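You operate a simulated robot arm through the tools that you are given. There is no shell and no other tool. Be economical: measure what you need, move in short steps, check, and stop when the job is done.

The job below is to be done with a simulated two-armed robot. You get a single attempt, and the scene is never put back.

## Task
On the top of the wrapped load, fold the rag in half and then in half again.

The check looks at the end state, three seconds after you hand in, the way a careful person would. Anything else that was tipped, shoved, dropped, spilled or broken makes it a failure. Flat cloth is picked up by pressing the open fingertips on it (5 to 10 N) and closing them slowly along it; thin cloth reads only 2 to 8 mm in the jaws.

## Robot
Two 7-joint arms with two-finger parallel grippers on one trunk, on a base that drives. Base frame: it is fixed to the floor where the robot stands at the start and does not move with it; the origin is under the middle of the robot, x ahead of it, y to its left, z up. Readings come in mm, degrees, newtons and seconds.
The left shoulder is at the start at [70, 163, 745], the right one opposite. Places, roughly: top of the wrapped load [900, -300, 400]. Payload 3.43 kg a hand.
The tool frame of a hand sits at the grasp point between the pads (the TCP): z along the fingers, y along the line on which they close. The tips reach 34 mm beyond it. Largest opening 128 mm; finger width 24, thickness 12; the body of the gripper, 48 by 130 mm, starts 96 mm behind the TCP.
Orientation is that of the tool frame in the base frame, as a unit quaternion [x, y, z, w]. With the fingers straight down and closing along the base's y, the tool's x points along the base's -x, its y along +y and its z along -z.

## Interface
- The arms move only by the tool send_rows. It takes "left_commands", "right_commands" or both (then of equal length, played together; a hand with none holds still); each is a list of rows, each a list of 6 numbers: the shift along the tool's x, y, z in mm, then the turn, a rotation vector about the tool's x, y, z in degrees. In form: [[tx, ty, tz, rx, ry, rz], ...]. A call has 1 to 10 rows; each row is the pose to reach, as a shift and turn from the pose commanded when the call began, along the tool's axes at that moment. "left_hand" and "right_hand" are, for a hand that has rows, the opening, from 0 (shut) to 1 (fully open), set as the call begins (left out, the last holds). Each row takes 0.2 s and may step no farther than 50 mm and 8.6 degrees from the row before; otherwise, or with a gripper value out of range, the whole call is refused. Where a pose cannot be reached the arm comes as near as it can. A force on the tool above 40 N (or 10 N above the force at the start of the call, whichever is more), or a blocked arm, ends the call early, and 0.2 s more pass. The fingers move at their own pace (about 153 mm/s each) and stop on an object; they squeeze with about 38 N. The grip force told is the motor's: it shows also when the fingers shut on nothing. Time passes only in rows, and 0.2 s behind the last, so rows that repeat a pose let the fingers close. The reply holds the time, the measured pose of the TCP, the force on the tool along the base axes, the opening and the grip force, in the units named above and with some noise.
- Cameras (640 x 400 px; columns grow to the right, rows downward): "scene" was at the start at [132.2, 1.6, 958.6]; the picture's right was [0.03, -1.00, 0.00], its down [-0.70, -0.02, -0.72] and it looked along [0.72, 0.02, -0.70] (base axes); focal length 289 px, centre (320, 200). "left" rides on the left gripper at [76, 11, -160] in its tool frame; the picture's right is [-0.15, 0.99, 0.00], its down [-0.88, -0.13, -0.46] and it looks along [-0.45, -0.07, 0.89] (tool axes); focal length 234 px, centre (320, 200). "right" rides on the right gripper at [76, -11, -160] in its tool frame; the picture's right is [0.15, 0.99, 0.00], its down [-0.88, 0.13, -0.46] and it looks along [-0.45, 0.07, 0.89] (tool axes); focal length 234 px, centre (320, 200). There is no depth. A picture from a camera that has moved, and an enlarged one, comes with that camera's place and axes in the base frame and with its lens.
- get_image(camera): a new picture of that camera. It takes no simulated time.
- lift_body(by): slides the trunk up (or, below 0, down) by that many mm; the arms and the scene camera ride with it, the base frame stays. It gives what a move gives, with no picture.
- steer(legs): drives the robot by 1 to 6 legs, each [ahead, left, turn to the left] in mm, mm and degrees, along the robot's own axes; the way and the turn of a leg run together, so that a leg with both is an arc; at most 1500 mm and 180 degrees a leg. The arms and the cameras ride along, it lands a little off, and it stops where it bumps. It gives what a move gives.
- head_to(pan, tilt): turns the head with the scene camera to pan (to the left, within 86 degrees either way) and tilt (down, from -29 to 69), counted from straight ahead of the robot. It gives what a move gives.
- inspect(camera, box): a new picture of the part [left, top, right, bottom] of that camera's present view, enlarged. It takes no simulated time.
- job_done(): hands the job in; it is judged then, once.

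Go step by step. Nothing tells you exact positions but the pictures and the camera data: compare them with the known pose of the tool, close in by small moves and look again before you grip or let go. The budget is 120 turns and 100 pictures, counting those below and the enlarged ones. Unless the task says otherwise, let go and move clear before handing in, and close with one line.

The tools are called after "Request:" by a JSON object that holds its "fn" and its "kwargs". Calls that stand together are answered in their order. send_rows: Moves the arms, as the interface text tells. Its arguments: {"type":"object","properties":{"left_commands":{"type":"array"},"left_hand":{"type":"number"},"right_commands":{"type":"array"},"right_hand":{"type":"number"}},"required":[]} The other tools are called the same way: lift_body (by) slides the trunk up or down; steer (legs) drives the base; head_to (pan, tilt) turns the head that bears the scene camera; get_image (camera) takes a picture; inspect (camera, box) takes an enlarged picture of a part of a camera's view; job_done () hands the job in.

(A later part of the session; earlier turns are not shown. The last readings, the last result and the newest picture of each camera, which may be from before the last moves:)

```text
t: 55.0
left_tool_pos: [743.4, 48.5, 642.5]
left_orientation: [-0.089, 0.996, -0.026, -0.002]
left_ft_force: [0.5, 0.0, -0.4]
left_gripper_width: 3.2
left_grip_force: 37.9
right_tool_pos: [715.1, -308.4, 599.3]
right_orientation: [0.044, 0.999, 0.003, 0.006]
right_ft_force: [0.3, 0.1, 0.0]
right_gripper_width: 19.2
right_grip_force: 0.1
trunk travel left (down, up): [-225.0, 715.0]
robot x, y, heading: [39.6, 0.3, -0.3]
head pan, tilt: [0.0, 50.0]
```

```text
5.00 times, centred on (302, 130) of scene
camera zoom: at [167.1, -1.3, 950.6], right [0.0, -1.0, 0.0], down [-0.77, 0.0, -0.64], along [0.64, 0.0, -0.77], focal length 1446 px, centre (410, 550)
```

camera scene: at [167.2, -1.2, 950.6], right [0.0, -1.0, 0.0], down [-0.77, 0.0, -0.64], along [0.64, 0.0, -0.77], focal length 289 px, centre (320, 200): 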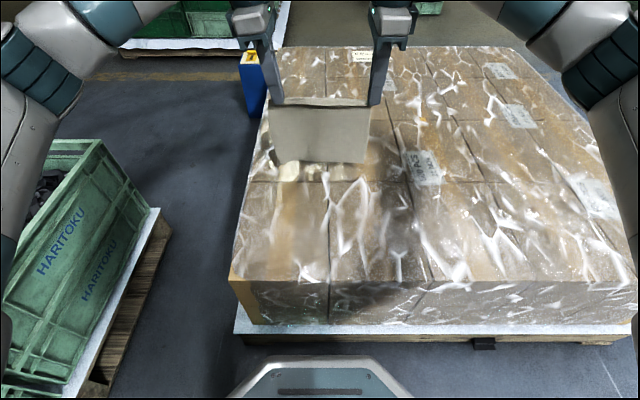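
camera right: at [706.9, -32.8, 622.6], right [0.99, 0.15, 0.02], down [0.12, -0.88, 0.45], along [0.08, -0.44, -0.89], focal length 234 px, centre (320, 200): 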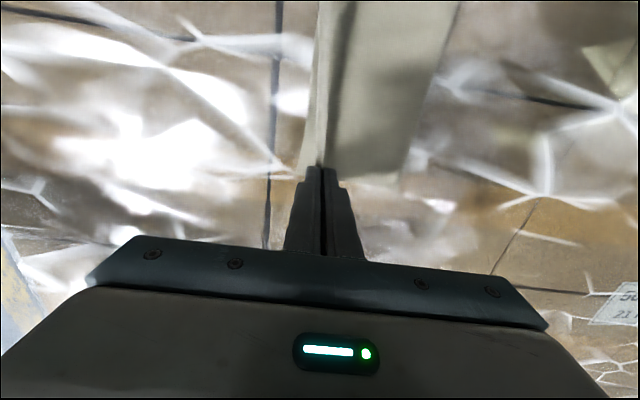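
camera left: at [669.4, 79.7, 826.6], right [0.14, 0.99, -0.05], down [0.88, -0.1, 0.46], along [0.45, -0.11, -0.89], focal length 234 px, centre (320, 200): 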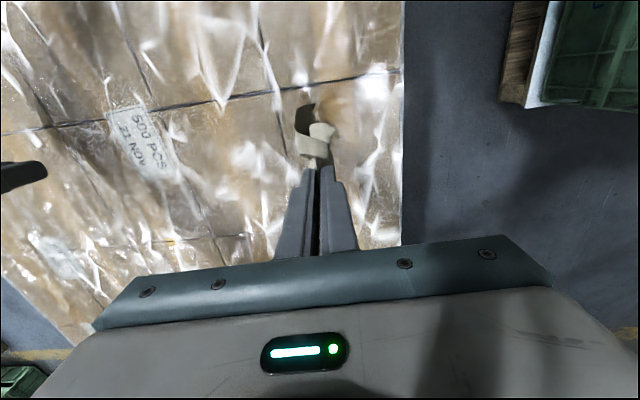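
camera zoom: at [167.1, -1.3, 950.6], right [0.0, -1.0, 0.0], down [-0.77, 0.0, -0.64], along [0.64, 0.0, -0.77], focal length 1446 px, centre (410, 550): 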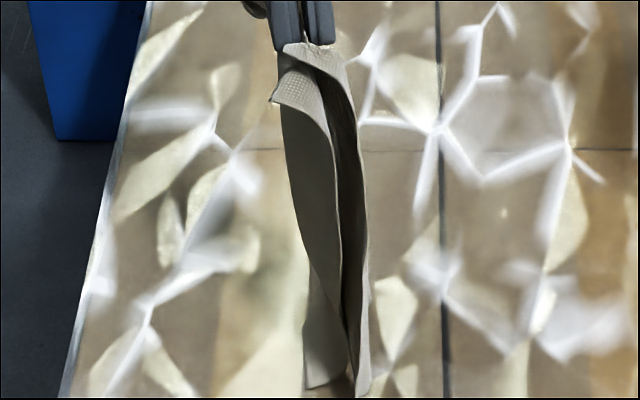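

The bottom has already touched and the back layer trails, because I moved sideways while lowering. I'll lift 24 mm so the layers close, then lower straight down.

Request:
{"fn": "send_rows", "kwargs": {"left_commands": [[0, 0, -12, 0, 0, 0], [0, 0, -24, 0, 0, 0], [0, 0, -24, 0, 0, 0], [0, 0, -24, 0, 0, 0], [0, 0, -24, 0, 0, 0], [0, 0, -24, 0, 0, 0], [0, 0, -24, 0, 0, 0]]}}

Request:
{"fn": "inspect", "kwargs": {"camera": "scene", "box": [270, 90, 334, 170]}}

```text
t: 56.6
left_tool_pos: [746.0, 50.4, 666.4]
left_orientation: [-0.088, 0.996, -0.025, -0.003]
left_ft_force: [0.2, 1.4, -0.1]
left_gripper_width: 3.1
left_grip_force: 37.6
right_tool_pos: [713.7, -309.2, 598.8]
right_orientation: [0.043, 0.999, 0.004, 0.007]
right_ft_force: [0.5, -0.9, -0.8]
right_gripper_width: 19.4
right_grip_force: 0.1
trunk travel left (down, up): [-225.0, 715.0]
robot x, y, heading: [39.4, -1.4, 0.1]
head pan, tilt: [0.0, 50.0]
```

```text
5.00 times, centred on (302, 130) of scene
camera zoom: at [167.1, -1.3, 950.6], right [0.0, -1.0, 0.0], down [-0.77, 0.0, -0.64], along [0.64, 0.0, -0.77], focal length 1446 px, centre (410, 550)
```

zoom: 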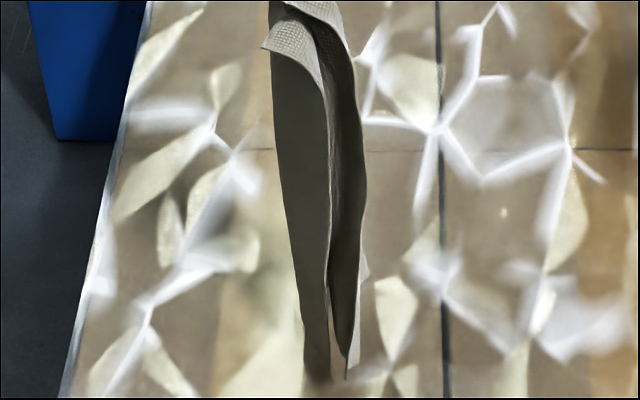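

The layers hang closer now, only about 15 mm apart at the open bottom corner. I'll set the bottom down and lay the lower half toward −y.

Request:
{"fn": "send_rows", "kwargs": {"left_commands": [[0.5, -2.2, 15.2, 0, 0, 0], [1, -4.4, 30.3, 0, 0, 0], [3.1, -15.5, 42.9, 0, 0, 0], [5.2, -26.8, 55.5, 0, 0, 0], [7.3, -38, 68.1, 0, 0, 0], [9.4, -49.1, 80.8, 0, 0, 0], [11.5, -60.3, 93.4, 0, 0, 0], [11.5, -60.3, 93.4, 0, 0, 0]]}}

Request:
{"fn": "inspect", "kwargs": {"camera": "scene", "box": [250, 90, 378, 170]}}

Request:
{"fn": "get_image", "kwargs": {"camera": "left"}}

```text
t: 58.4
left_tool_pos: [745.4, -17.2, 575.2]
left_orientation: [-0.089, 0.996, -0.025, -0.002]
left_ft_force: [-0.2, -0.9, -0.2]
left_gripper_width: 2.8
left_grip_force: 37.7
right_tool_pos: [716.1, -309.2, 598.9]
right_orientation: [0.044, 0.999, 0.003, 0.007]
right_ft_force: [-0.5, -1.0, 0.3]
right_gripper_width: 19.3
right_grip_force: 0.0
trunk travel left (down, up): [-225.0, 715.0]
robot x, y, heading: [38.8, 3.4, -0.1]
head pan, tilt: [0.0, 50.0]
```

```text
5.00 times, centred on (314, 130) of scene
camera zoom: at [167.1, -1.3, 950.7], right [0.0, -1.0, 0.0], down [-0.77, 0.0, -0.64], along [0.64, 0.0, -0.77], focal length 1446 px, centre (350, 550)
```

zoom: 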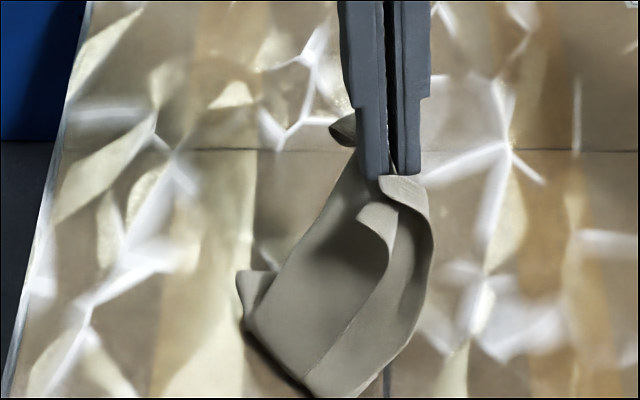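

```text
37 pictures are left
camera left: at [667.6, -10.8, 735.1], right [-0.03, 1.0, -0.05], down [0.89, 0.05, 0.45], along [0.46, -0.03, -0.89], focal length 234 px, centre (320, 200)
```

left: 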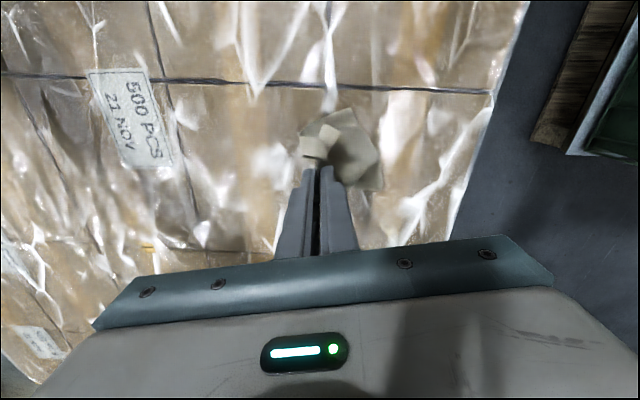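

The lower half lies together nicely, but the strip is yawed about 30° relative to the load, which is harmless. I'll turn and shift the hand to line up with the strip, then look again.

Request:
{"fn": "send_rows", "kwargs": {"left_commands": [[-7, -4, 1, 0, 0, -5], [-14, -8, 2, 0, 0, -10], [-21, -12, 4, 0, 0, -15], [-28, -15, 5, 0, 0, -20], [-28, -15, 5, 0, 0, -20]]}}

Request:
{"fn": "inspect", "kwargs": {"camera": "scene", "box": [250, 90, 378, 170]}}

Request:
{"fn": "inspect", "kwargs": {"camera": "left", "box": [220, 70, 420, 195]}}

```text
t: 59.6
left_tool_pos: [775.7, -27.2, 570.5]
left_orientation: [-0.261, 0.965, -0.025, -0.007]
left_ft_force: [-1.1, 0.3, 0.4]
left_gripper_width: 3.2
left_grip_force: 37.7
right_tool_pos: [714.7, -308.6, 598.8]
right_orientation: [0.044, 0.999, 0.005, 0.007]
right_ft_force: [0.3, 0.8, 0.3]
right_gripper_width: 19.3
right_grip_force: 0.1
trunk travel left (down, up): [-225.0, 715.0]
robot x, y, heading: [40.3, -1.5, 0.1]
head pan, tilt: [0.0, 50.0]
```

```text
5.00 times, centred on (314, 130) of scene
camera zoom: at [167.1, -1.3, 950.7], right [0.0, -1.0, 0.0], down [-0.77, 0.0, -0.64], along [0.64, 0.0, -0.77], focal length 1446 px, centre (350, 550)
```

zoom: 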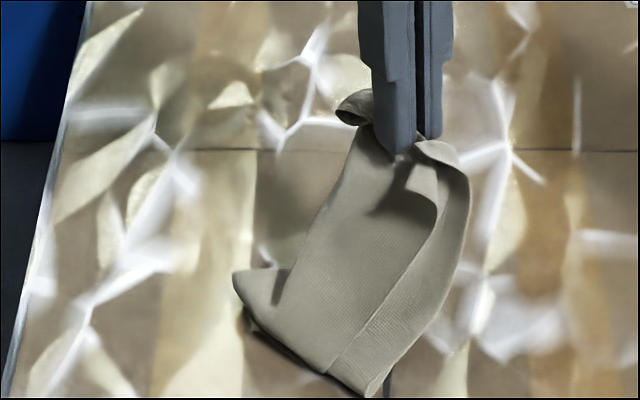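

```text
3.20 times, centred on (320, 132) of left
camera zoom: at [702.9, -46.9, 732.7], right [-0.37, 0.93, -0.05], down [0.83, 0.35, 0.44], along [0.42, 0.12, -0.9], focal length 749 px, centre (320, 416)
```

zoom: 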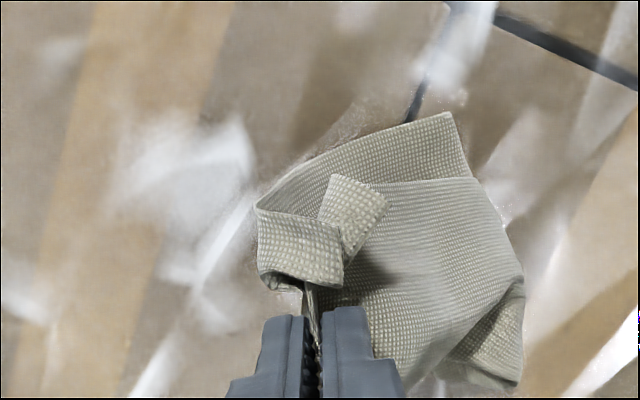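

The strip landed twisted, with the layers offset and one corner tucked, so this lay isn't good enough. I'll lift it clear, square the hand to about 4° and let it hang still before landing it again.

Request:
{"fn": "send_rows", "kwargs": {"left_commands": [[0, 0, -30, 0, 0, 5], [0, 0, -60, 0, 0, 10], [-3, 20, -90, 0, 0, 15], [-6, 40, -114, 0, 0, 20], [-10, 60, -114, 0, 0, 26], [-12, 76, -114, 0, 0, 26], [-12, 76, -114, 0, 0, 26], [-12, 76, -114, 0, 0, 26], [-12, 76, -114, 0, 0, 26]]}}

Request:
{"fn": "send_rows", "kwargs": {"left_commands": [[0, 0, 0, 0, 0, 0], [0, 0, 0, 0, 0, 0], [0, 0, 0, 0, 0, 0], [0, 0, 0, 0, 0, 0], [0, 0, 0, 0, 0, 0], [0, 0, 0, 0, 0, 0], [0, 0, 0, 0, 0, 0]]}}

Request:
{"fn": "inspect", "kwargs": {"camera": "scene", "box": [260, 70, 340, 170]}}

Request:
{"fn": "inspect", "kwargs": {"camera": "left", "box": [240, 70, 400, 170]}}

```text
t: 61.6
left_tool_pos: [747.0, 50.4, 680.9]
left_orientation: [-0.035, 0.999, -0.027, -0.001]
left_ft_force: [-0.1, -0.1, -1.0]
left_gripper_width: 3.2
left_grip_force: 37.8
right_tool_pos: [714.1, -308.4, 599.1]
right_orientation: [0.044, 0.999, 0.004, 0.007]
right_ft_force: [0.0, -0.1, -0.7]
right_gripper_width: 19.1
right_grip_force: 0.1
trunk travel left (down, up): [-225.0, 715.0]
robot x, y, heading: [38.7, 1.7, -0.2]
head pan, tilt: [0.0, 50.0]
```

```text
t: 63.2
left_tool_pos: [747.3, 50.8, 679.8]
left_orientation: [-0.036, 0.999, -0.026, -0.001]
left_ft_force: [-0.4, -0.1, 0.4]
left_gripper_width: 3.1
left_grip_force: 37.6
right_tool_pos: [715.0, -307.9, 598.9]
right_orientation: [0.043, 0.999, 0.004, 0.007]
right_ft_force: [0.1, -0.1, 0.0]
right_gripper_width: 19.3
right_grip_force: 0.1
trunk travel left (down, up): [-225.0, 715.0]
robot x, y, heading: [39.4, 1.2, -0.0]
head pan, tilt: [0.0, 50.0]
```

```text
4.00 times, centred on (300, 120) of scene
camera zoom: at [167.1, -1.3, 950.6], right [0.0, -1.0, 0.0], down [-0.77, 0.0, -0.64], along [0.64, 0.0, -0.77], focal length 1157 px, centre (400, 520)
```

zoom: 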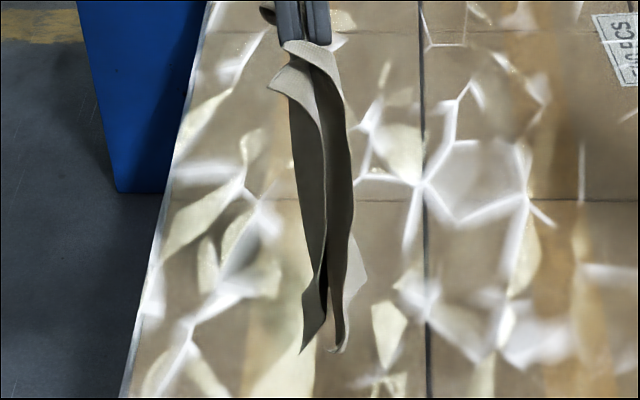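

```text
4.00 times, centred on (320, 120) of left
camera zoom: at [670.4, 64.8, 841.0], right [0.08, 1.0, -0.05], down [0.89, -0.04, 0.46], along [0.45, -0.08, -0.89], focal length 937 px, centre (320, 520)
```

zoom: 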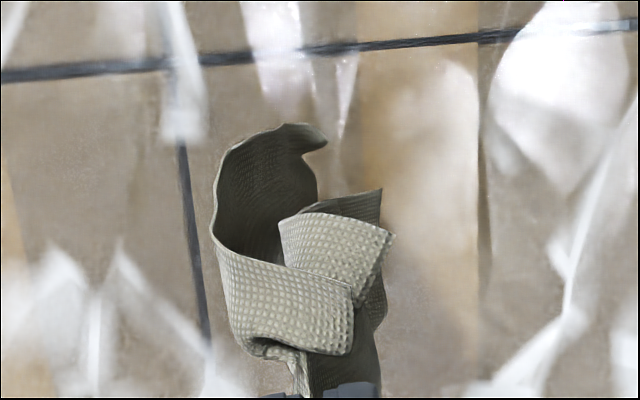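

Hanging from a single point lets the two layers splay at the open side. I'll bring the right hand in from the robot side, pitched 45°, to pinch both layers at the hanging bottom corner and steady the strip.

Request:
{"fn": "send_rows", "kwargs": {"right_commands": [[15, 34, 0, 0, -4.5, -0.5], [29, 69, 0, 0, -9, -1], [44, 103, 6, 0, -13.5, -1.5], [58, 138, 12, 0, -18, -2], [73, 172, 20, 0, -22.5, -2.5], [88, 207, 28, 0, -27, -3], [102, 241, 36, 0, -31.5, -3.5], [117, 276, 44, 0, -36, -4], [131, 310, 52, 0, -40.5, -4.5], [146, 344, 60, 0, -45, -5]], "right_hand": 0.5}}

Request:
{"fn": "get_image", "kwargs": {"camera": "right"}}

Request:
{"fn": "get_image", "kwargs": {"camera": "scene"}}

```text
t: 65.4
left_tool_pos: [746.5, 50.7, 682.2]
left_orientation: [-0.035, 0.999, -0.027, -0.002]
left_ft_force: [0.5, -0.4, -1.0]
left_gripper_width: 3.2
left_grip_force: 38.0
right_tool_pos: [600.9, 48.2, 540.5]
right_orientation: [-0.001, 0.921, -0.013, 0.39]
right_ft_force: [-0.6, 0.3, -0.5]
right_gripper_width: 64.0
right_grip_force: 0.2
trunk travel left (down, up): [-225.0, 715.0]
robot x, y, heading: [40.2, 2.6, -0.0]
head pan, tilt: [0.0, 50.0]
```

```text
32 pictures are left
camera right: at [433.5, 39.0, 596.4], right [-0.09, 0.99, -0.13], down [0.29, 0.15, 0.95], along [0.95, 0.05, -0.3], focal length 234 px, centre (320, 200)
```

right: 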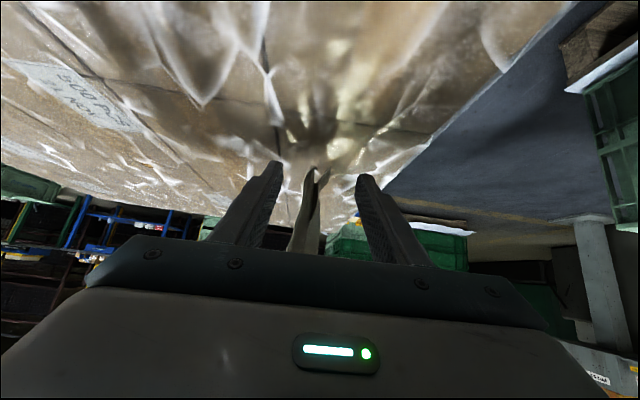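

```text
31 pictures are left
camera scene: at [167.1, -1.0, 950.7], right [0.0, -1.0, 0.0], down [-0.77, 0.0, -0.64], along [0.64, 0.0, -0.77], focal length 289 px, centre (320, 200)
```

scene: 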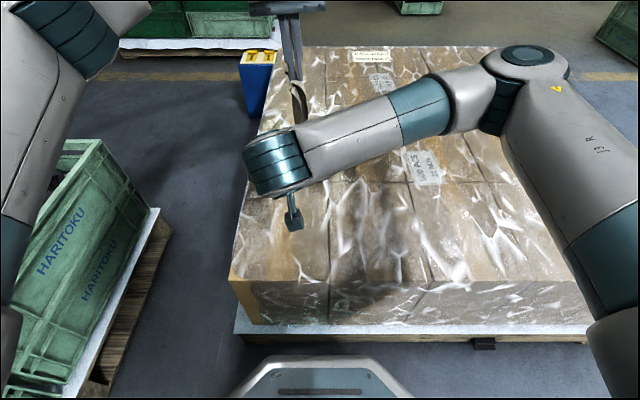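

The right camera sees the strip edge-on, with both layers' bottom corners between the open fingers at about (700, 36 to 58, 475). I'll move in around them.

Request:
{"fn": "send_rows", "kwargs": {"right_commands": [[-30, -1, 15, 0, 0, 0], [-38, -1, 40, 0, 0, 0], [-38, -1, 65, 0, 0, 0], [-38, -1, 84, 0, 0, 0], [-38, -1, 84, 0, 0, 0]]}}

Request:
{"fn": "get_image", "kwargs": {"camera": "right"}}

```text
t: 66.6
left_tool_pos: [748.3, 50.6, 681.1]
left_orientation: [-0.036, 0.999, -0.026, -0.001]
left_ft_force: [-0.6, -0.7, 0.2]
left_gripper_width: 3.0
left_grip_force: 37.7
right_tool_pos: [686.6, 44.3, 508.5]
right_orientation: [0.0, 0.921, -0.014, 0.389]
right_ft_force: [0.7, 0.4, 0.0]
right_gripper_width: 64.1
right_grip_force: 0.0
trunk travel left (down, up): [-225.0, 715.0]
robot x, y, heading: [37.3, -1.2, 0.0]
head pan, tilt: [0.0, 50.0]
```

```text
30 pictures are left
camera right: at [520.3, 36.2, 564.7], right [-0.09, 0.99, -0.13], down [0.29, 0.15, 0.95], along [0.95, 0.05, -0.3], focal length 234 px, centre (320, 200)
```

right: 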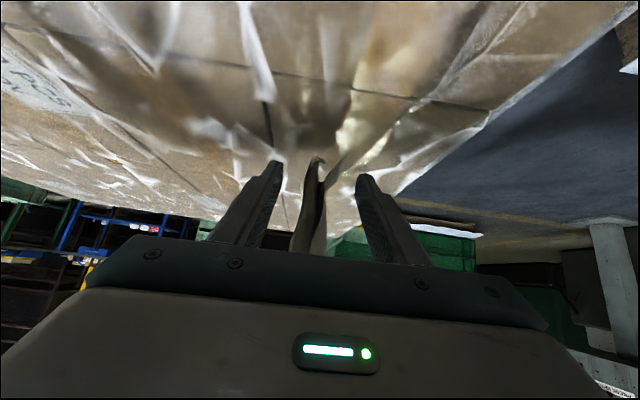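

The layers are between the fingers. I'll go 10 mm further in and close.

Request:
{"fn": "send_rows", "kwargs": {"right_commands": [[-4, 0, 4, 0, 0, 0], [-7, 0, 7, 0, 0, 0], [-7, 0, 7, 0, 0, 0]]}}

Request:
{"fn": "send_rows", "kwargs": {"right_commands": [[0, 0, 0, 0, 0, 0], [0, 0, 0, 0, 0, 0]], "right_hand": 0.2}}

Request:
{"fn": "send_rows", "kwargs": {"right_commands": [[0, 0, 0, 0, 0, 0], [0, 0, 0, 0, 0, 0], [0, 0, 0, 0, 0, 0]], "right_hand": 0}}

Request:
{"fn": "get_image", "kwargs": {"camera": "right"}}

Request:
{"fn": "inspect", "kwargs": {"camera": "scene", "box": [240, 70, 368, 150]}}

```text
t: 67.4
left_tool_pos: [747.5, 51.2, 681.9]
left_orientation: [-0.035, 0.999, -0.026, -0.001]
left_ft_force: [0.0, -0.6, 0.4]
left_gripper_width: 3.3
left_grip_force: 37.2
right_tool_pos: [697.4, 44.5, 508.8]
right_orientation: [0.0, 0.921, -0.014, 0.389]
right_ft_force: [0.3, 1.0, 0.5]
right_gripper_width: 64.1
right_grip_force: 0.1
trunk travel left (down, up): [-225.0, 715.0]
robot x, y, heading: [42.6, -0.5, 0.1]
head pan, tilt: [0.0, 50.0]
```

```text
t: 68.0
left_tool_pos: [746.6, 51.4, 680.8]
left_orientation: [-0.036, 0.999, -0.026, -0.002]
left_ft_force: [0.2, -0.4, 0.0]
left_gripper_width: 3.1
left_grip_force: 37.9
right_tool_pos: [696.2, 43.1, 508.7]
right_orientation: [-0.001, 0.921, -0.013, 0.389]
right_ft_force: [-0.1, 0.5, -0.6]
right_gripper_width: 25.5
right_grip_force: 0.0
trunk travel left (down, up): [-225.0, 715.0]
robot x, y, heading: [36.2, -0.4, 0.1]
head pan, tilt: [0.0, 50.0]
```

```text
t: 68.8
left_tool_pos: [747.1, 50.7, 681.7]
left_orientation: [-0.036, 0.999, -0.027, -0.001]
left_ft_force: [0.4, -0.3, 0.4]
left_gripper_width: 3.0
left_grip_force: 37.9
right_tool_pos: [695.3, 44.7, 508.9]
right_orientation: [-0.001, 0.921, -0.013, 0.389]
right_ft_force: [-0.7, 0.6, 0.2]
right_gripper_width: 1.7
right_grip_force: 37.2
trunk travel left (down, up): [-225.0, 715.0]
robot x, y, heading: [41.0, 1.2, -0.2]
head pan, tilt: [0.0, 50.0]
```

```text
29 pictures are left
camera right: at [529.6, 36.2, 565.0], right [-0.09, 0.99, -0.13], down [0.29, 0.15, 0.95], along [0.95, 0.05, -0.3], focal length 234 px, centre (320, 200)
```

right: 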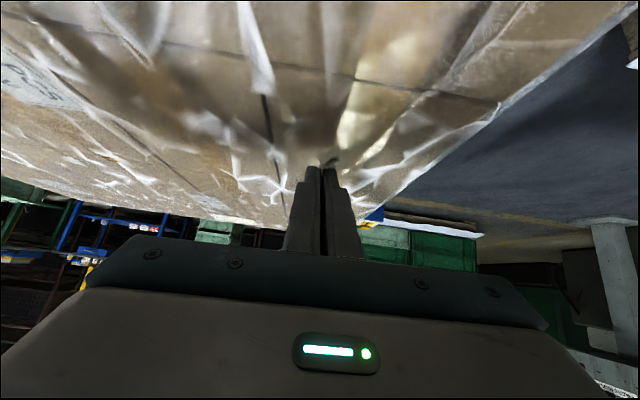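

```text
5.00 times, centred on (304, 110) of scene
camera zoom: at [167.1, -1.2, 950.6], right [0.0, -1.0, 0.0], down [-0.77, 0.0, -0.64], along [0.64, 0.0, -0.77], focal length 1446 px, centre (400, 650)
```

zoom: 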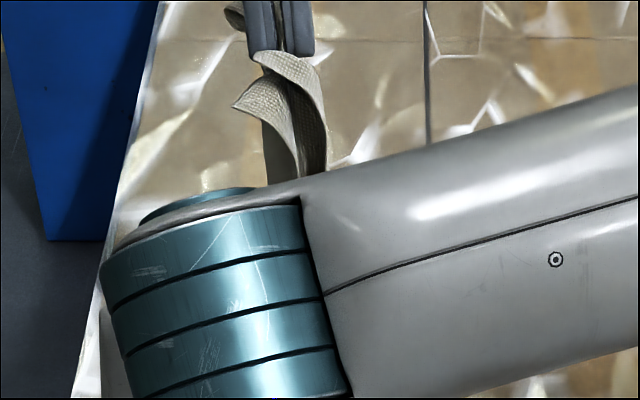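

The right hand reads 1.7 mm, so both layers are held together at the bottom corner. I'll lower both hands so the end rests on the load.

Request:
{"fn": "send_rows", "kwargs": {"left_commands": [[0, 0.5, 10, 0, 0, 0], [0, 1, 20, 0, 0, 0], [0, 1.6, 31, 0, 0, 0], [0, 2.2, 42, 0, 0, 0], [0, 2.2, 42, 0, 0, 0]], "right_commands": [[7, 0, 7, 0, 0, 0], [14.4, 0, 14, 0, 0, 0], [22, 0, 21.5, 0, 0, 0], [30.2, 0, 29.2, 0, 0, 0], [30.2, 0, 29.2, 0, 0, 0]]}}

Request:
{"fn": "inspect", "kwargs": {"camera": "left", "box": [220, 50, 420, 175]}}

```text
t: 70.0
left_tool_pos: [747.3, 50.7, 638.7]
left_orientation: [-0.036, 0.999, -0.026, -0.001]
left_ft_force: [-0.8, 0.2, 0.4]
left_gripper_width: 3.2
left_grip_force: 37.8
right_tool_pos: [697.6, 43.6, 466.9]
right_orientation: [-0.002, 0.921, -0.012, 0.389]
right_ft_force: [0.5, -0.9, 0.1]
right_gripper_width: 1.8
right_grip_force: 36.9
trunk travel left (down, up): [-225.0, 715.0]
robot x, y, heading: [40.3, 1.4, 0.0]
head pan, tilt: [0.0, 50.0]
```

```text
3.20 times, centred on (320, 112) of left
camera zoom: at [669.8, 65.2, 798.6], right [0.08, 1.0, -0.05], down [0.89, -0.04, 0.46], along [0.45, -0.08, -0.89], focal length 749 px, centre (320, 480)
```

zoom: 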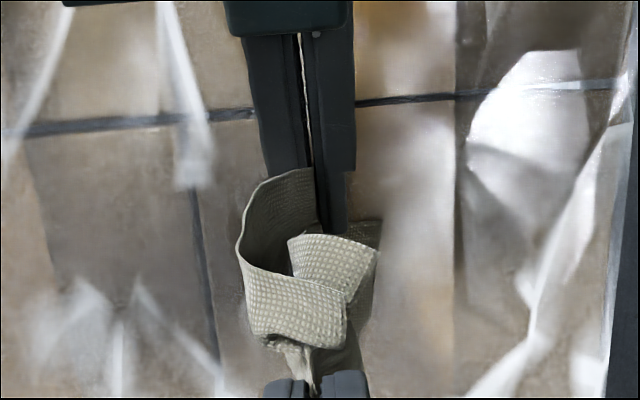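

Both hands are set. I'll lay the lower half toward −y while the right hand anchors the corner.

Request:
{"fn": "send_rows", "kwargs": {"left_commands": [[0.8, -11.5, 9.4, 0, 0, 0], [1.6, -23, 20.5, 0, 0, 0], [2.5, -34, 32, 0, 0, 0], [3.4, -45, 43.5, 0, 0, 0], [4.2, -56, 55, 0, 0, 0], [5, -67, 66.5, 0, 0, 0], [5.9, -78, 78, 0, 0, 0], [6.7, -89, 89.5, 0, 0, 0], [6.7, -89, 89.5, 0, 0, 0]]}}

Request:
{"fn": "get_image", "kwargs": {"camera": "left"}}

Request:
{"fn": "get_image", "kwargs": {"camera": "right"}}

Request:
{"fn": "inspect", "kwargs": {"camera": "scene", "box": [240, 80, 400, 180]}}

```text
t: 72.0
left_tool_pos: [747.2, -43.0, 554.5]
left_orientation: [-0.036, 0.999, -0.026, 0.0]
left_ft_force: [-0.4, -0.2, 0.6]
left_gripper_width: 3.2
left_grip_force: 37.8
right_tool_pos: [696.1, 41.8, 467.0]
right_orientation: [-0.001, 0.921, -0.013, 0.39]
right_ft_force: [0.7, 0.6, 0.0]
right_gripper_width: 1.7
right_grip_force: 36.9
trunk travel left (down, up): [-225.0, 715.0]
robot x, y, heading: [38.9, -4.1, 0.1]
head pan, tilt: [0.0, 50.0]
```

```text
26 pictures are left
camera left: at [669.8, -28.8, 714.3], right [0.07, 1.0, -0.05], down [0.89, -0.04, 0.46], along [0.45, -0.08, -0.89], focal length 234 px, centre (320, 200)
```

left: 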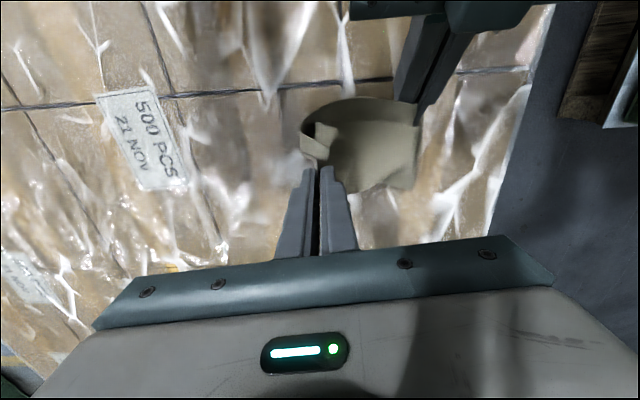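

```text
25 pictures are left
camera right: at [529.8, 34.7, 523.1], right [-0.09, 0.99, -0.13], down [0.29, 0.15, 0.95], along [0.95, 0.05, -0.3], focal length 234 px, centre (320, 200)
```

right: 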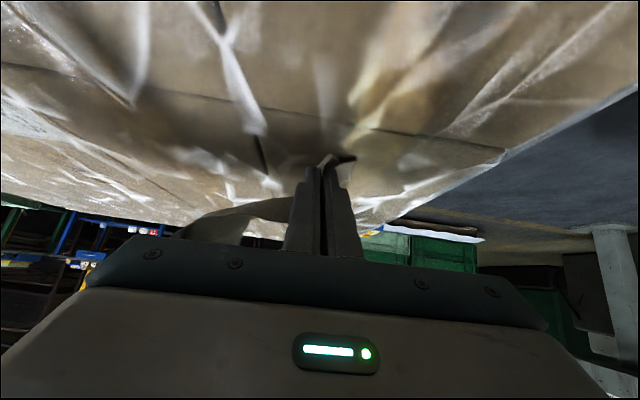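

```text
4.00 times, centred on (320, 130) of scene
camera zoom: at [167.2, -1.2, 950.7], right [0.0, -1.0, 0.0], down [-0.77, 0.0, -0.64], along [0.64, 0.0, -0.77], focal length 1157 px, centre (320, 480)
```

zoom: 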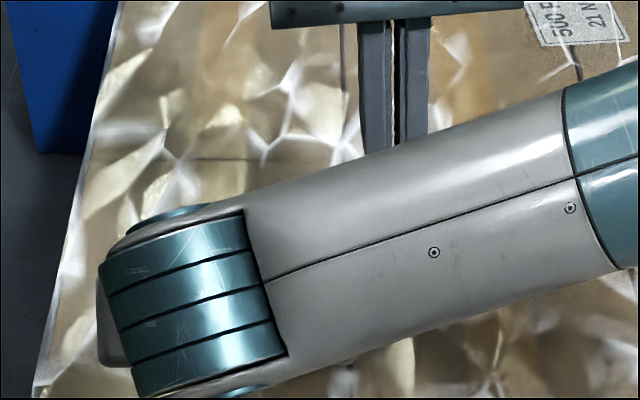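

The strip is now well squared, with its end edge parallel to x. I'll take it to the fold point, then release and withdraw the right hand.

Request:
{"fn": "send_rows", "kwargs": {"left_commands": [[0.5, -7, 10, 0, 0, 0], [1, -13, 20.7, 0, 0, 0], [1, -13, 20.7, 0, 0, 0]]}}

Request:
{"fn": "send_rows", "kwargs": {"right_commands": [[0, 0, 0, 0, 0, 0], [0, 0, 0, 0, 0, 0], [14, 0, -14, 0, 0, 0], [35, 0, -36, 0, 0, 0], [63, 0, -65, 0, 0, 0], [80, 0, -100, 0, 0, 0]], "right_hand": 0.1}}

Request:
{"fn": "get_image", "kwargs": {"camera": "left"}}

Request:
{"fn": "get_image", "kwargs": {"camera": "right"}}

```text
t: 72.8
left_tool_pos: [745.9, -57.1, 534.1]
left_orientation: [-0.036, 0.999, -0.026, 0.0]
left_ft_force: [0.2, 0.5, -0.6]
left_gripper_width: 3.2
left_grip_force: 37.3
right_tool_pos: [696.3, 43.3, 466.0]
right_orientation: [-0.001, 0.921, -0.013, 0.389]
right_ft_force: [0.0, -0.2, 0.5]
right_gripper_width: 1.4
right_grip_force: 35.8
trunk travel left (down, up): [-225.0, 715.0]
robot x, y, heading: [39.1, 2.3, -0.0]
head pan, tilt: [0.0, 50.0]
```

```text
t: 74.2
left_tool_pos: [746.8, -56.2, 534.5]
left_orientation: [-0.036, 0.999, -0.026, 0.0]
left_ft_force: [0.1, -0.2, 0.2]
left_gripper_width: 3.2
left_grip_force: 37.5
right_tool_pos: [569.3, 44.3, 479.2]
right_orientation: [0.0, 0.921, -0.013, 0.39]
right_ft_force: [0.7, 0.3, 0.3]
right_gripper_width: 13.2
right_grip_force: 0.1
trunk travel left (down, up): [-225.0, 715.0]
robot x, y, heading: [39.0, 0.8, -0.1]
head pan, tilt: [0.0, 50.0]
```

```text
23 pictures are left
camera left: at [669.2, -42.6, 694.2], right [0.08, 1.0, -0.05], down [0.89, -0.04, 0.46], along [0.45, -0.08, -0.89], focal length 234 px, centre (320, 200)
```

left: 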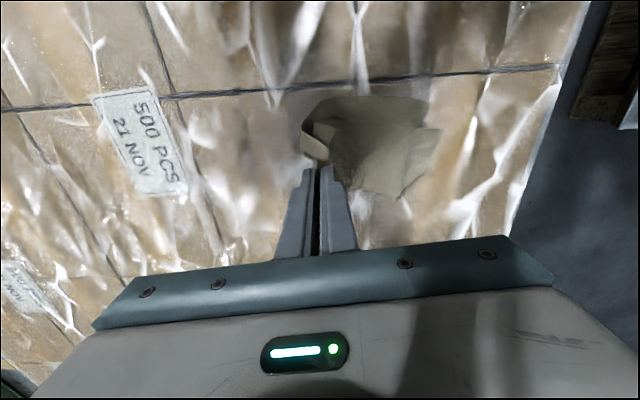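

```text
22 pictures are left
camera right: at [402.0, 36.8, 536.0], right [-0.09, 0.99, -0.13], down [0.29, 0.15, 0.95], along [0.95, 0.05, -0.3], focal length 234 px, centre (320, 200)
```

right: 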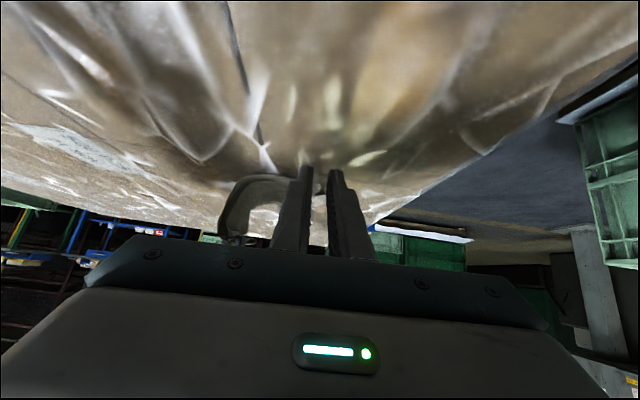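

The right hand is free. I'll swing it away to clear the view, then look from the scene camera.

Request:
{"fn": "send_rows", "kwargs": {"right_commands": [[-10, -20, -10, 0, 0, 0], [-20, -60, -20, 0, 0, 0], [-30, -105, -30, 0, 0, 0], [-43, -150, -42, 0, 0, 0], [-43, -198, -42, 0, 0, 0], [-43, -246, -42, 0, 0, 0], [-43, -294, -42, 0, 0, 0], [-43, -320, -42, 0, 0, 0]]}}

Request:
{"fn": "inspect", "kwargs": {"camera": "scene", "box": [240, 80, 400, 180]}}

```text
t: 76.0
left_tool_pos: [746.4, -54.8, 534.2]
left_orientation: [-0.035, 0.999, -0.027, 0.0]
left_ft_force: [0.4, -0.2, 0.1]
left_gripper_width: 3.0
left_grip_force: 37.9
right_tool_pos: [587.8, -275.8, 545.0]
right_orientation: [-0.001, 0.921, -0.013, 0.389]
right_ft_force: [0.4, 0.4, 0.0]
right_gripper_width: 12.8
right_grip_force: 0.1
right hand out of reach, approached as far as the arm can: row 5, 6, 7, 8
trunk travel left (down, up): [-225.0, 715.0]
robot x, y, heading: [38.2, 2.4, -0.1]
head pan, tilt: [0.0, 50.0]
```

```text
4.00 times, centred on (320, 130) of scene
camera zoom: at [166.9, -1.4, 950.7], right [0.0, -1.0, 0.0], down [-0.77, 0.0, -0.64], along [0.64, 0.0, -0.77], focal length 1157 px, centre (320, 480)
```

zoom: 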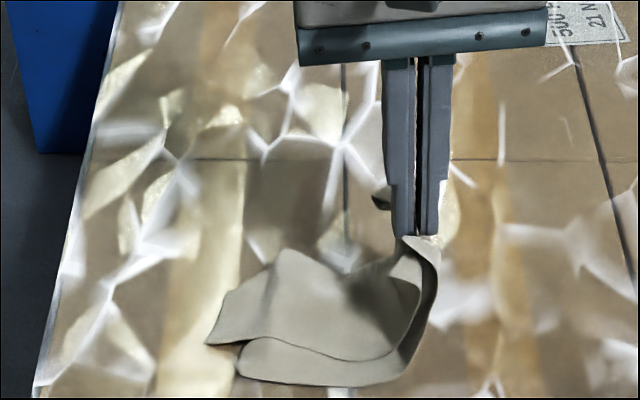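

The right hand is clear, but the upper layer of the lower half, with its corner at about (723,71), is offset from the one beneath, at (694,50). I'll press a closed right fingertip on it and drag it back into line. First I'll move around on the robot side.

Request:
{"fn": "send_rows", "kwargs": {"right_commands": [[10, 30, -10, 0, 0, 0], [17, 70, -18, 0, 0, 0], [17, 112, -18, 0, 0, 0], [17, 155, -18, 0, 0, 0], [17, 198, -18, 0, 0, 0], [17, 241, -18, 0, 0, 0], [17, 284, -18, 0, 0, 0], [17, 328, -18, 0, 0, 0]], "right_hand": 0}}

Request:
{"fn": "send_rows", "kwargs": {"right_commands": [[-25, 0, 26, 0, 0, 0], [-48, 0, 50, 0, 0, 0], [-76, 0, 85, 0, 0, 0], [-76, 0, 119, 0, 0, 0], [-70, 0, 145, 0, 0, 0], [-66, 0, 160, 0, 0, 0]]}}

Request:
{"fn": "get_image", "kwargs": {"camera": "left"}}

```text
t: 77.8
left_tool_pos: [745.5, -57.3, 534.4]
left_orientation: [-0.036, 0.999, -0.026, -0.001]
left_ft_force: [-0.1, 0.7, 0.5]
left_gripper_width: 3.2
left_grip_force: 37.1
right_tool_pos: [566.5, 53.8, 536.4]
right_orientation: [-0.001, 0.921, -0.013, 0.389]
right_ft_force: [0.1, -0.9, -0.4]
right_gripper_width: 0.0
right_grip_force: 32.9
right hand out of reach, approached as far as the arm can: row 1, 2, 3
trunk travel left (down, up): [-225.0, 715.0]
robot x, y, heading: [38.0, -0.3, 0.1]
head pan, tilt: [0.0, 50.0]
```

```text
t: 79.2
left_tool_pos: [746.8, -57.2, 534.0]
left_orientation: [-0.036, 0.999, -0.026, 0.0]
left_ft_force: [0.9, 0.1, 0.5]
left_gripper_width: 3.2
left_grip_force: 38.0
right_tool_pos: [726.7, 51.0, 472.4]
right_orientation: [-0.001, 0.921, -0.013, 0.389]
right_ft_force: [0.3, -0.6, 1.2]
right_gripper_width: 0.0
right_grip_force: 33.4
trunk travel left (down, up): [-225.0, 715.0]
robot x, y, heading: [37.1, 1.0, 0.1]
head pan, tilt: [0.0, 50.0]
```

```text
20 pictures are left
camera left: at [669.3, -42.7, 694.0], right [0.07, 1.0, -0.05], down [0.89, -0.04, 0.46], along [0.45, -0.08, -0.89], focal length 234 px, centre (320, 200)
```

left: 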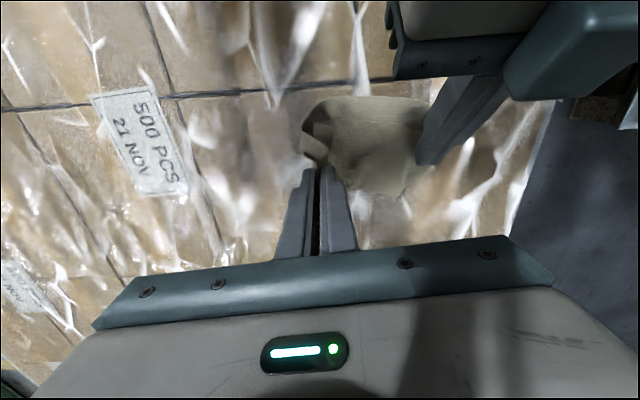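

The fingertip is over the end of that layer. I'll lower until there's light pressure.

Request:
{"fn": "send_rows", "kwargs": {"right_commands": [[6, 0, 6, 0, 0, 0], [10.5, 0, 10, 0, 0, 0], [12.5, 0, 12, 0, 0, 0]]}}

```text
t: 80.0
left_tool_pos: [746.4, -56.3, 534.4]
left_orientation: [-0.036, 0.999, -0.026, -0.001]
left_ft_force: [-0.1, 1.1, -0.9]
left_gripper_width: 3.0
left_grip_force: 37.3
right_tool_pos: [726.5, 48.9, 455.7]
right_orientation: [-0.001, 0.921, -0.013, 0.389]
right_ft_force: [0.5, 0.3, 0.0]
right_gripper_width: 0.0
right_grip_force: 33.5
trunk travel left (down, up): [-225.0, 715.0]
robot x, y, heading: [39.4, 2.4, -0.1]
head pan, tilt: [0.0, 50.0]
```

Request:
{"fn": "send_rows", "kwargs": {"right_commands": [[1, 0, 1, 0, 0, 0], [2, 0, 2, 0, 0, 0], [2.7, 0, 2.7, 0, 0, 0]]}}

```text
t: 80.8
left_tool_pos: [745.9, -55.6, 534.9]
left_orientation: [-0.035, 0.999, -0.026, -0.001]
left_ft_force: [1.0, -0.4, -0.3]
left_gripper_width: 3.1
left_grip_force: 37.8
right_tool_pos: [726.9, 50.3, 454.6]
right_orientation: [-0.001, 0.92, -0.013, 0.392]
right_ft_force: [-3.2, -0.3, 16.4]
right_gripper_width: 0.0
right_grip_force: 32.1
trunk travel left (down, up): [-225.0, 715.0]
robot x, y, heading: [39.9, -1.3, 0.1]
head pan, tilt: [0.0, 50.0]
```

Contact is 16 N. I'll ease off a little and drag by (−25,−18).

Request:
{"fn": "send_rows", "kwargs": {"right_commands": [[-1, 0, -1, 0, 0, 0], [3, -4, -5, 0, 0, 0], [7, -8, -9, 0, 0, 0], [12, -13, -14, 0, 0, 0], [16, -18, -19, 0, 0, 0], [16, -18, -19, 0, 0, 0]]}}

Request:
{"fn": "send_rows", "kwargs": {"right_commands": [[-14, 0, -14, 0, 0, 0], [-28, 0, -28, 0, 0, 0], [-5, 0, -60, 0, 0, 0], [22, 0, -95, 0, 0, 0], [50, 0, -130, 0, 0, 0]]}}

Request:
{"fn": "get_image", "kwargs": {"camera": "left"}}

```text
t: 82.2
left_tool_pos: [745.7, -56.7, 535.0]
left_orientation: [-0.035, 0.999, -0.027, -0.002]
left_ft_force: [0.2, -0.1, -0.4]
left_gripper_width: 3.1
left_grip_force: 37.1
right_tool_pos: [701.4, 30.8, 455.1]
right_orientation: [-0.001, 0.921, -0.013, 0.389]
right_ft_force: [2.5, 1.2, 10.9]
right_gripper_width: 0.0
right_grip_force: 32.8
trunk travel left (down, up): [-225.0, 715.0]
robot x, y, heading: [38.8, 1.1, -0.2]
head pan, tilt: [0.0, 50.0]
```

```text
t: 83.4
left_tool_pos: [746.1, -57.2, 533.3]
left_orientation: [-0.036, 0.999, -0.026, 0.0]
left_ft_force: [0.3, 0.4, 0.7]
left_gripper_width: 2.8
left_grip_force: 38.1
right_tool_pos: [574.9, 33.5, 508.2]
right_orientation: [-0.002, 0.921, -0.012, 0.389]
right_ft_force: [0.3, -0.4, 0.1]
right_gripper_width: 0.1
right_grip_force: 33.5
trunk travel left (down, up): [-225.0, 715.0]
robot x, y, heading: [39.0, -2.0, -0.1]
head pan, tilt: [0.0, 50.0]
```

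```text
19 pictures are left
camera left: at [669.2, -42.6, 694.2], right [0.07, 1.0, -0.05], down [0.89, -0.04, 0.46], along [0.45, -0.08, -0.89], focal length 234 px, centre (320, 200)
```

left: 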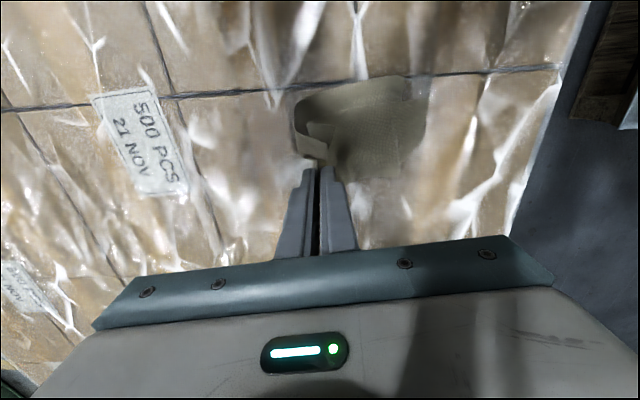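

The layers look aligned now, with the end edge at y≈46. I'll bring the held end back over in an arc and lay it on top.

Request:
{"fn": "send_rows", "kwargs": {"left_commands": [[-0.7, 10, 1.5, 0, 0, 0], [-1.8, 25, 6.8, 0, 0, 0], [-2.8, 41, 18, 0, 0, 0], [-3.6, 53.6, 31.4, 0, 0, 0], [-4.3, 64.3, 45, 0, 0, 0], [-4.5, 66, 45, 0, 0, 0]], "right_commands": [[0, -30, -10, 0, 0, 0], [0, -70, -20, 0, 0, 0], [-10, -110, -30, 0, 0, 0], [-20, -150, -42, 0, 0, 0], [-20, -190, -42, 0, 0, 0], [-20, -200, -42, 0, 0, 0]]}}

Request:
{"fn": "get_image", "kwargs": {"camera": "left"}}

Request:
{"fn": "inspect", "kwargs": {"camera": "scene", "box": [240, 90, 400, 190]}}

```text
t: 84.8
left_tool_pos: [745.6, 6.8, 485.7]
left_orientation: [-0.036, 0.999, -0.026, -0.001]
left_ft_force: [-1.5, 0.5, 0.0]
left_gripper_width: 3.0
left_grip_force: 37.5
right_tool_pos: [576.9, -159.0, 556.5]
right_orientation: [-0.001, 0.921, -0.014, 0.389]
right_ft_force: [0.5, 0.3, -0.6]
right_gripper_width: 0.1
right_grip_force: 32.7
right hand out of reach, approached as far as the arm can: row 4, 5, 6
trunk travel left (down, up): [-225.0, 715.0]
robot x, y, heading: [40.8, 2.5, -0.1]
head pan, tilt: [0.0, 50.0]
```

```text
18 pictures are left
camera left: at [668.8, 20.8, 645.8], right [0.08, 1.0, -0.05], down [0.89, -0.04, 0.46], along [0.45, -0.08, -0.89], focal length 234 px, centre (320, 200)
```

left: 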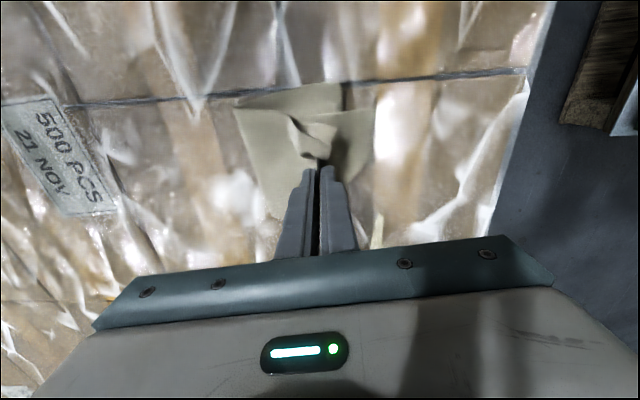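

```text
4.00 times, centred on (320, 140) of scene
camera zoom: at [167.1, -1.3, 950.7], right [0.0, -1.0, 0.0], down [-0.77, 0.0, -0.64], along [0.64, 0.0, -0.77], focal length 1157 px, centre (320, 440)
```

zoom: 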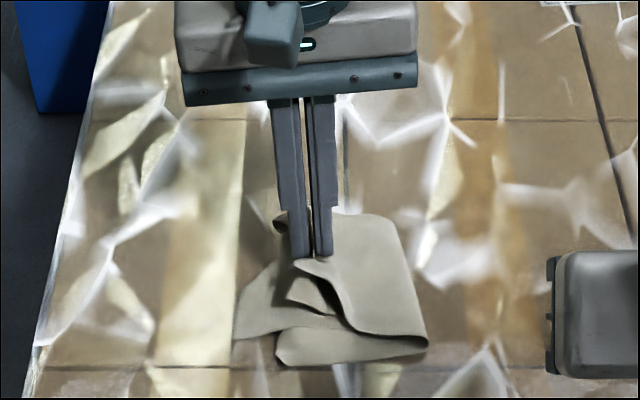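

It's taking the quarter shape. I'll lay the held end down the rest of the way, then open in place while lightly pressed to flatten the ruck.

Request:
{"fn": "send_rows", "kwargs": {"left_commands": [[-0.2, 3, 7, 0, 0, 0], [-0.4, 6, 14, 0, 0, 0], [-0.5, 8, 21, 0, 0, 0], [-0.5, 8, 24, 0, 0, 0]]}}

Request:
{"fn": "send_rows", "kwargs": {"left_commands": [[0, 0, 1.5, 0, 0, 0], [0, 0, 2.5, 0, 0, 0]]}}

```text
t: 85.8
left_tool_pos: [745.6, 13.0, 462.7]
left_orientation: [-0.036, 0.999, -0.027, -0.001]
left_ft_force: [0.5, 0.4, 0.8]
left_gripper_width: 3.0
left_grip_force: 37.2
right_tool_pos: [578.5, -159.4, 555.9]
right_orientation: [-0.001, 0.921, -0.013, 0.389]
right_ft_force: [-0.4, -0.7, 0.5]
right_gripper_width: 0.0
right_grip_force: 33.8
trunk travel left (down, up): [-225.0, 715.0]
robot x, y, heading: [36.6, 4.2, 0.1]
head pan, tilt: [0.0, 50.0]
```

```text
t: 86.4
left_tool_pos: [746.1, 13.8, 458.9]
left_orientation: [-0.036, 0.999, -0.027, 0.0]
left_ft_force: [-0.8, 0.7, 2.1]
left_gripper_width: 3.3
left_grip_force: 36.9
right_tool_pos: [576.9, -158.9, 556.7]
right_orientation: [-0.001, 0.922, -0.014, 0.388]
right_ft_force: [0.3, 0.3, -0.3]
right_gripper_width: 0.1
right_grip_force: 33.3
trunk travel left (down, up): [-225.0, 715.0]
robot x, y, heading: [40.9, -0.7, 0.2]
head pan, tilt: [0.0, 50.0]
```

Light contact. I'll press slightly, then open in steps with the outer finger pushing the lip outward.

Request:
{"fn": "send_rows", "kwargs": {"left_commands": [[0, 1, 1.5, 0, 0, 0], [0, 3, 1.5, 0, 0, 0]], "left_hand": 0.06}}

Request:
{"fn": "send_rows", "kwargs": {"left_commands": [[0, 2, 0, 0, 0, 0], [0, 4, 0, 0, 0, 0]], "left_hand": 0.13}}

Request:
{"fn": "send_rows", "kwargs": {"left_commands": [[0, 2, 0, 0, 0, 0], [0, 4, 0, 0, 0, 0], [0, 5, 0, 0, 0, 0]], "left_hand": 0.22}}

Request:
{"fn": "send_rows", "kwargs": {"left_commands": [[0, 0, -12, 0, 0, 0], [0, 0, -40, 0, 0, 0], [0, 40, -80, 0, 0, 0], [0, 80, -110, 0, 0, 0], [0, 110, -120, 0, 0, 0]]}}

Request:
{"fn": "inspect", "kwargs": {"camera": "scene", "box": [260, 120, 380, 195]}}

```text
t: 87.0
left_tool_pos: [745.2, 16.5, 459.2]
left_orientation: [-0.036, 0.999, -0.026, 0.0]
left_ft_force: [0.0, -1.2, 5.2]
left_gripper_width: 7.7
left_grip_force: 0.1
right_tool_pos: [577.3, -157.8, 556.2]
right_orientation: [0.0, 0.921, -0.014, 0.389]
right_ft_force: [-0.1, 0.8, 0.3]
right_gripper_width: 0.1
right_grip_force: 32.6
trunk travel left (down, up): [-225.0, 715.0]
robot x, y, heading: [40.6, 0.1, 0.1]
head pan, tilt: [0.0, 50.0]
```

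```text
t: 87.6
left_tool_pos: [746.8, 19.7, 459.6]
left_orientation: [-0.035, 0.999, -0.025, 0.0]
left_ft_force: [0.3, -2.6, 8.4]
left_gripper_width: 15.3
left_grip_force: 0.1
right_tool_pos: [577.5, -158.4, 556.5]
right_orientation: [-0.001, 0.921, -0.014, 0.389]
right_ft_force: [-0.2, 0.1, 0.8]
right_gripper_width: 0.1
right_grip_force: 32.6
trunk travel left (down, up): [-225.0, 715.0]
robot x, y, heading: [40.1, -0.5, -0.3]
head pan, tilt: [0.0, 50.0]
```

```text
t: 88.4
left_tool_pos: [744.3, 24.5, 458.8]
left_orientation: [-0.037, 0.999, -0.026, 0.0]
left_ft_force: [0.7, -2.4, 12.7]
left_gripper_width: 26.1
left_grip_force: 0.0
right_tool_pos: [576.7, -159.1, 556.5]
right_orientation: [-0.001, 0.921, -0.014, 0.389]
right_ft_force: [0.4, -0.2, 0.2]
right_gripper_width: 0.0
right_grip_force: 32.7
trunk travel left (down, up): [-225.0, 715.0]
robot x, y, heading: [40.1, -1.2, 0.1]
head pan, tilt: [0.0, 50.0]
```

```text
refused: row 3 steps farther than a row can; nothing moved
```

```text
5.33 times, centred on (320, 158) of scene
camera zoom: at [166.0, -1.4, 950.9], right [0.0, -1.0, 0.0], down [-0.77, 0.0, -0.64], along [0.64, 0.0, -0.77], focal length 1543 px, centre (320, 427)
```

zoom: 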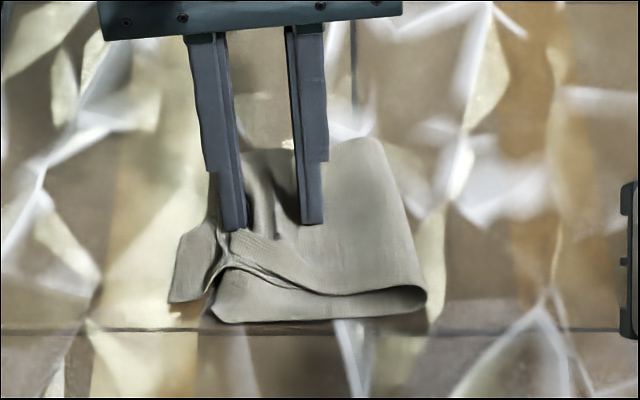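

Looks good so far. I'll lift the left hand clear in smaller steps and look.

Request:
{"fn": "send_rows", "kwargs": {"left_commands": [[0, 0, -12, 0, 0, 0], [0, 0, -40, 0, 0, 0], [0, 20, -75, 0, 0, 0], [0, 55, -100, 0, 0, 0], [0, 95, -110, 0, 0, 0], [0, 130, -110, 0, 0, 0]]}}

Request:
{"fn": "inspect", "kwargs": {"camera": "scene", "box": [260, 120, 380, 195]}}

Request:
{"fn": "get_image", "kwargs": {"camera": "left"}}

```text
t: 89.8
left_tool_pos: [736.4, 160.0, 559.7]
left_orientation: [-0.036, 0.999, -0.026, -0.001]
left_ft_force: [0.4, 0.5, 0.4]
left_gripper_width: 28.0
left_grip_force: 0.0
right_tool_pos: [577.7, -157.6, 556.6]
right_orientation: [-0.001, 0.922, -0.014, 0.388]
right_ft_force: [-0.4, 0.0, -0.2]
right_gripper_width: 0.3
right_grip_force: 33.0
trunk travel left (down, up): [-225.0, 715.0]
robot x, y, heading: [40.6, 1.5, 0.2]
head pan, tilt: [0.0, 50.0]
```

```text
5.33 times, centred on (320, 158) of scene
camera zoom: at [167.1, -1.0, 950.7], right [0.0, -1.0, 0.0], down [-0.77, 0.0, -0.64], along [0.64, 0.0, -0.77], focal length 1543 px, centre (320, 427)
```

zoom: 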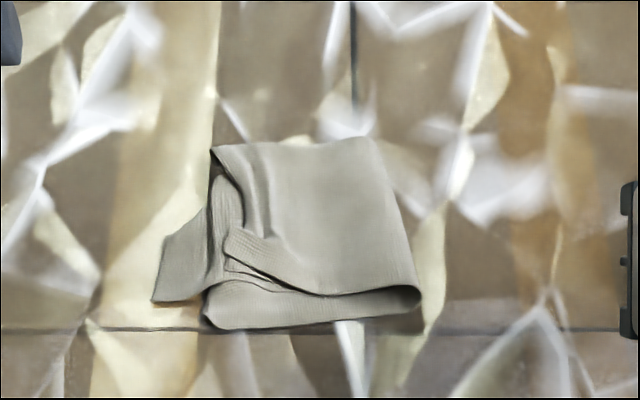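

```text
14 pictures are left
camera left: at [658.5, 174.6, 720.3], right [0.08, 1.0, -0.05], down [0.89, -0.04, 0.46], along [0.45, -0.08, -0.89], focal length 234 px, centre (320, 200)
```

left: 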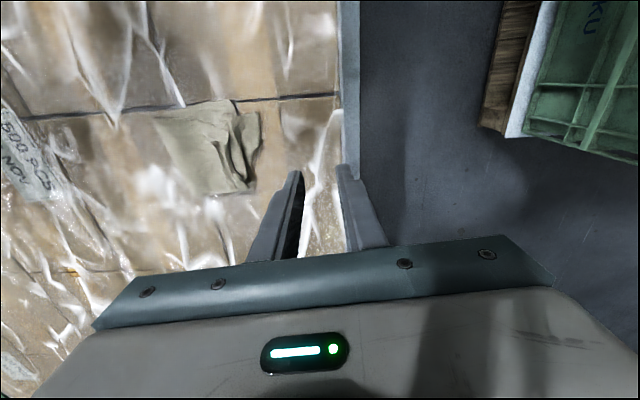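

This is a good quarter fold, about 100 × 115 mm. One inner-layer corner sticks out about 26 mm on the left, near (683,79). I'll press a closed left fingertip on that flap and slide it inward.

Request:
{"fn": "send_rows", "kwargs": {"left_commands": [[13, -26, 20, 0, 0, 0], [26, -52, 45, 0, 0, 0], [40, -78, 70, 0, 0, 0], [40, -78, 90, 0, 0, 0], [40, -78, 101, 0, 0, 0], [40, -78, 104, 0, 0, 0]], "left_hand": 0}}

Request:
{"fn": "inspect", "kwargs": {"camera": "scene", "box": [260, 120, 380, 195]}}

```text
t: 91.2
left_tool_pos: [701.0, 75.9, 460.1]
left_orientation: [-0.036, 0.999, -0.027, 0.0]
left_ft_force: [-0.2, 0.1, 0.2]
left_gripper_width: 0.0
left_grip_force: 33.2
right_tool_pos: [578.5, -158.4, 554.9]
right_orientation: [-0.001, 0.922, -0.013, 0.388]
right_ft_force: [0.3, 0.9, 0.2]
right_gripper_width: 0.0
right_grip_force: 32.6
trunk travel left (down, up): [-225.0, 715.0]
robot x, y, heading: [38.5, 1.5, 0.1]
head pan, tilt: [0.0, 50.0]
```

```text
5.33 times, centred on (320, 158) of scene
camera zoom: at [167.1, -1.2, 950.7], right [0.0, -1.0, 0.0], down [-0.77, 0.0, -0.64], along [0.64, 0.0, -0.77], focal length 1543 px, centre (320, 427)
```

zoom: 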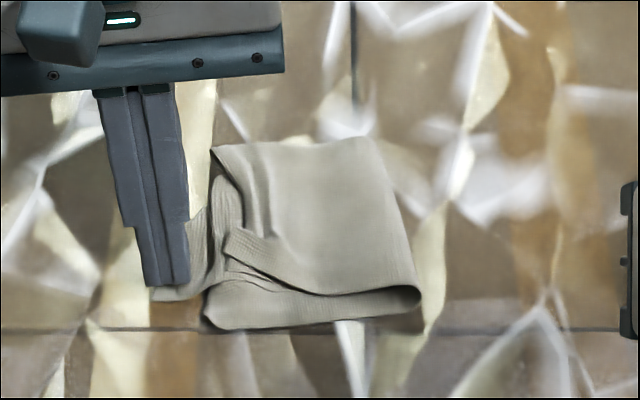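

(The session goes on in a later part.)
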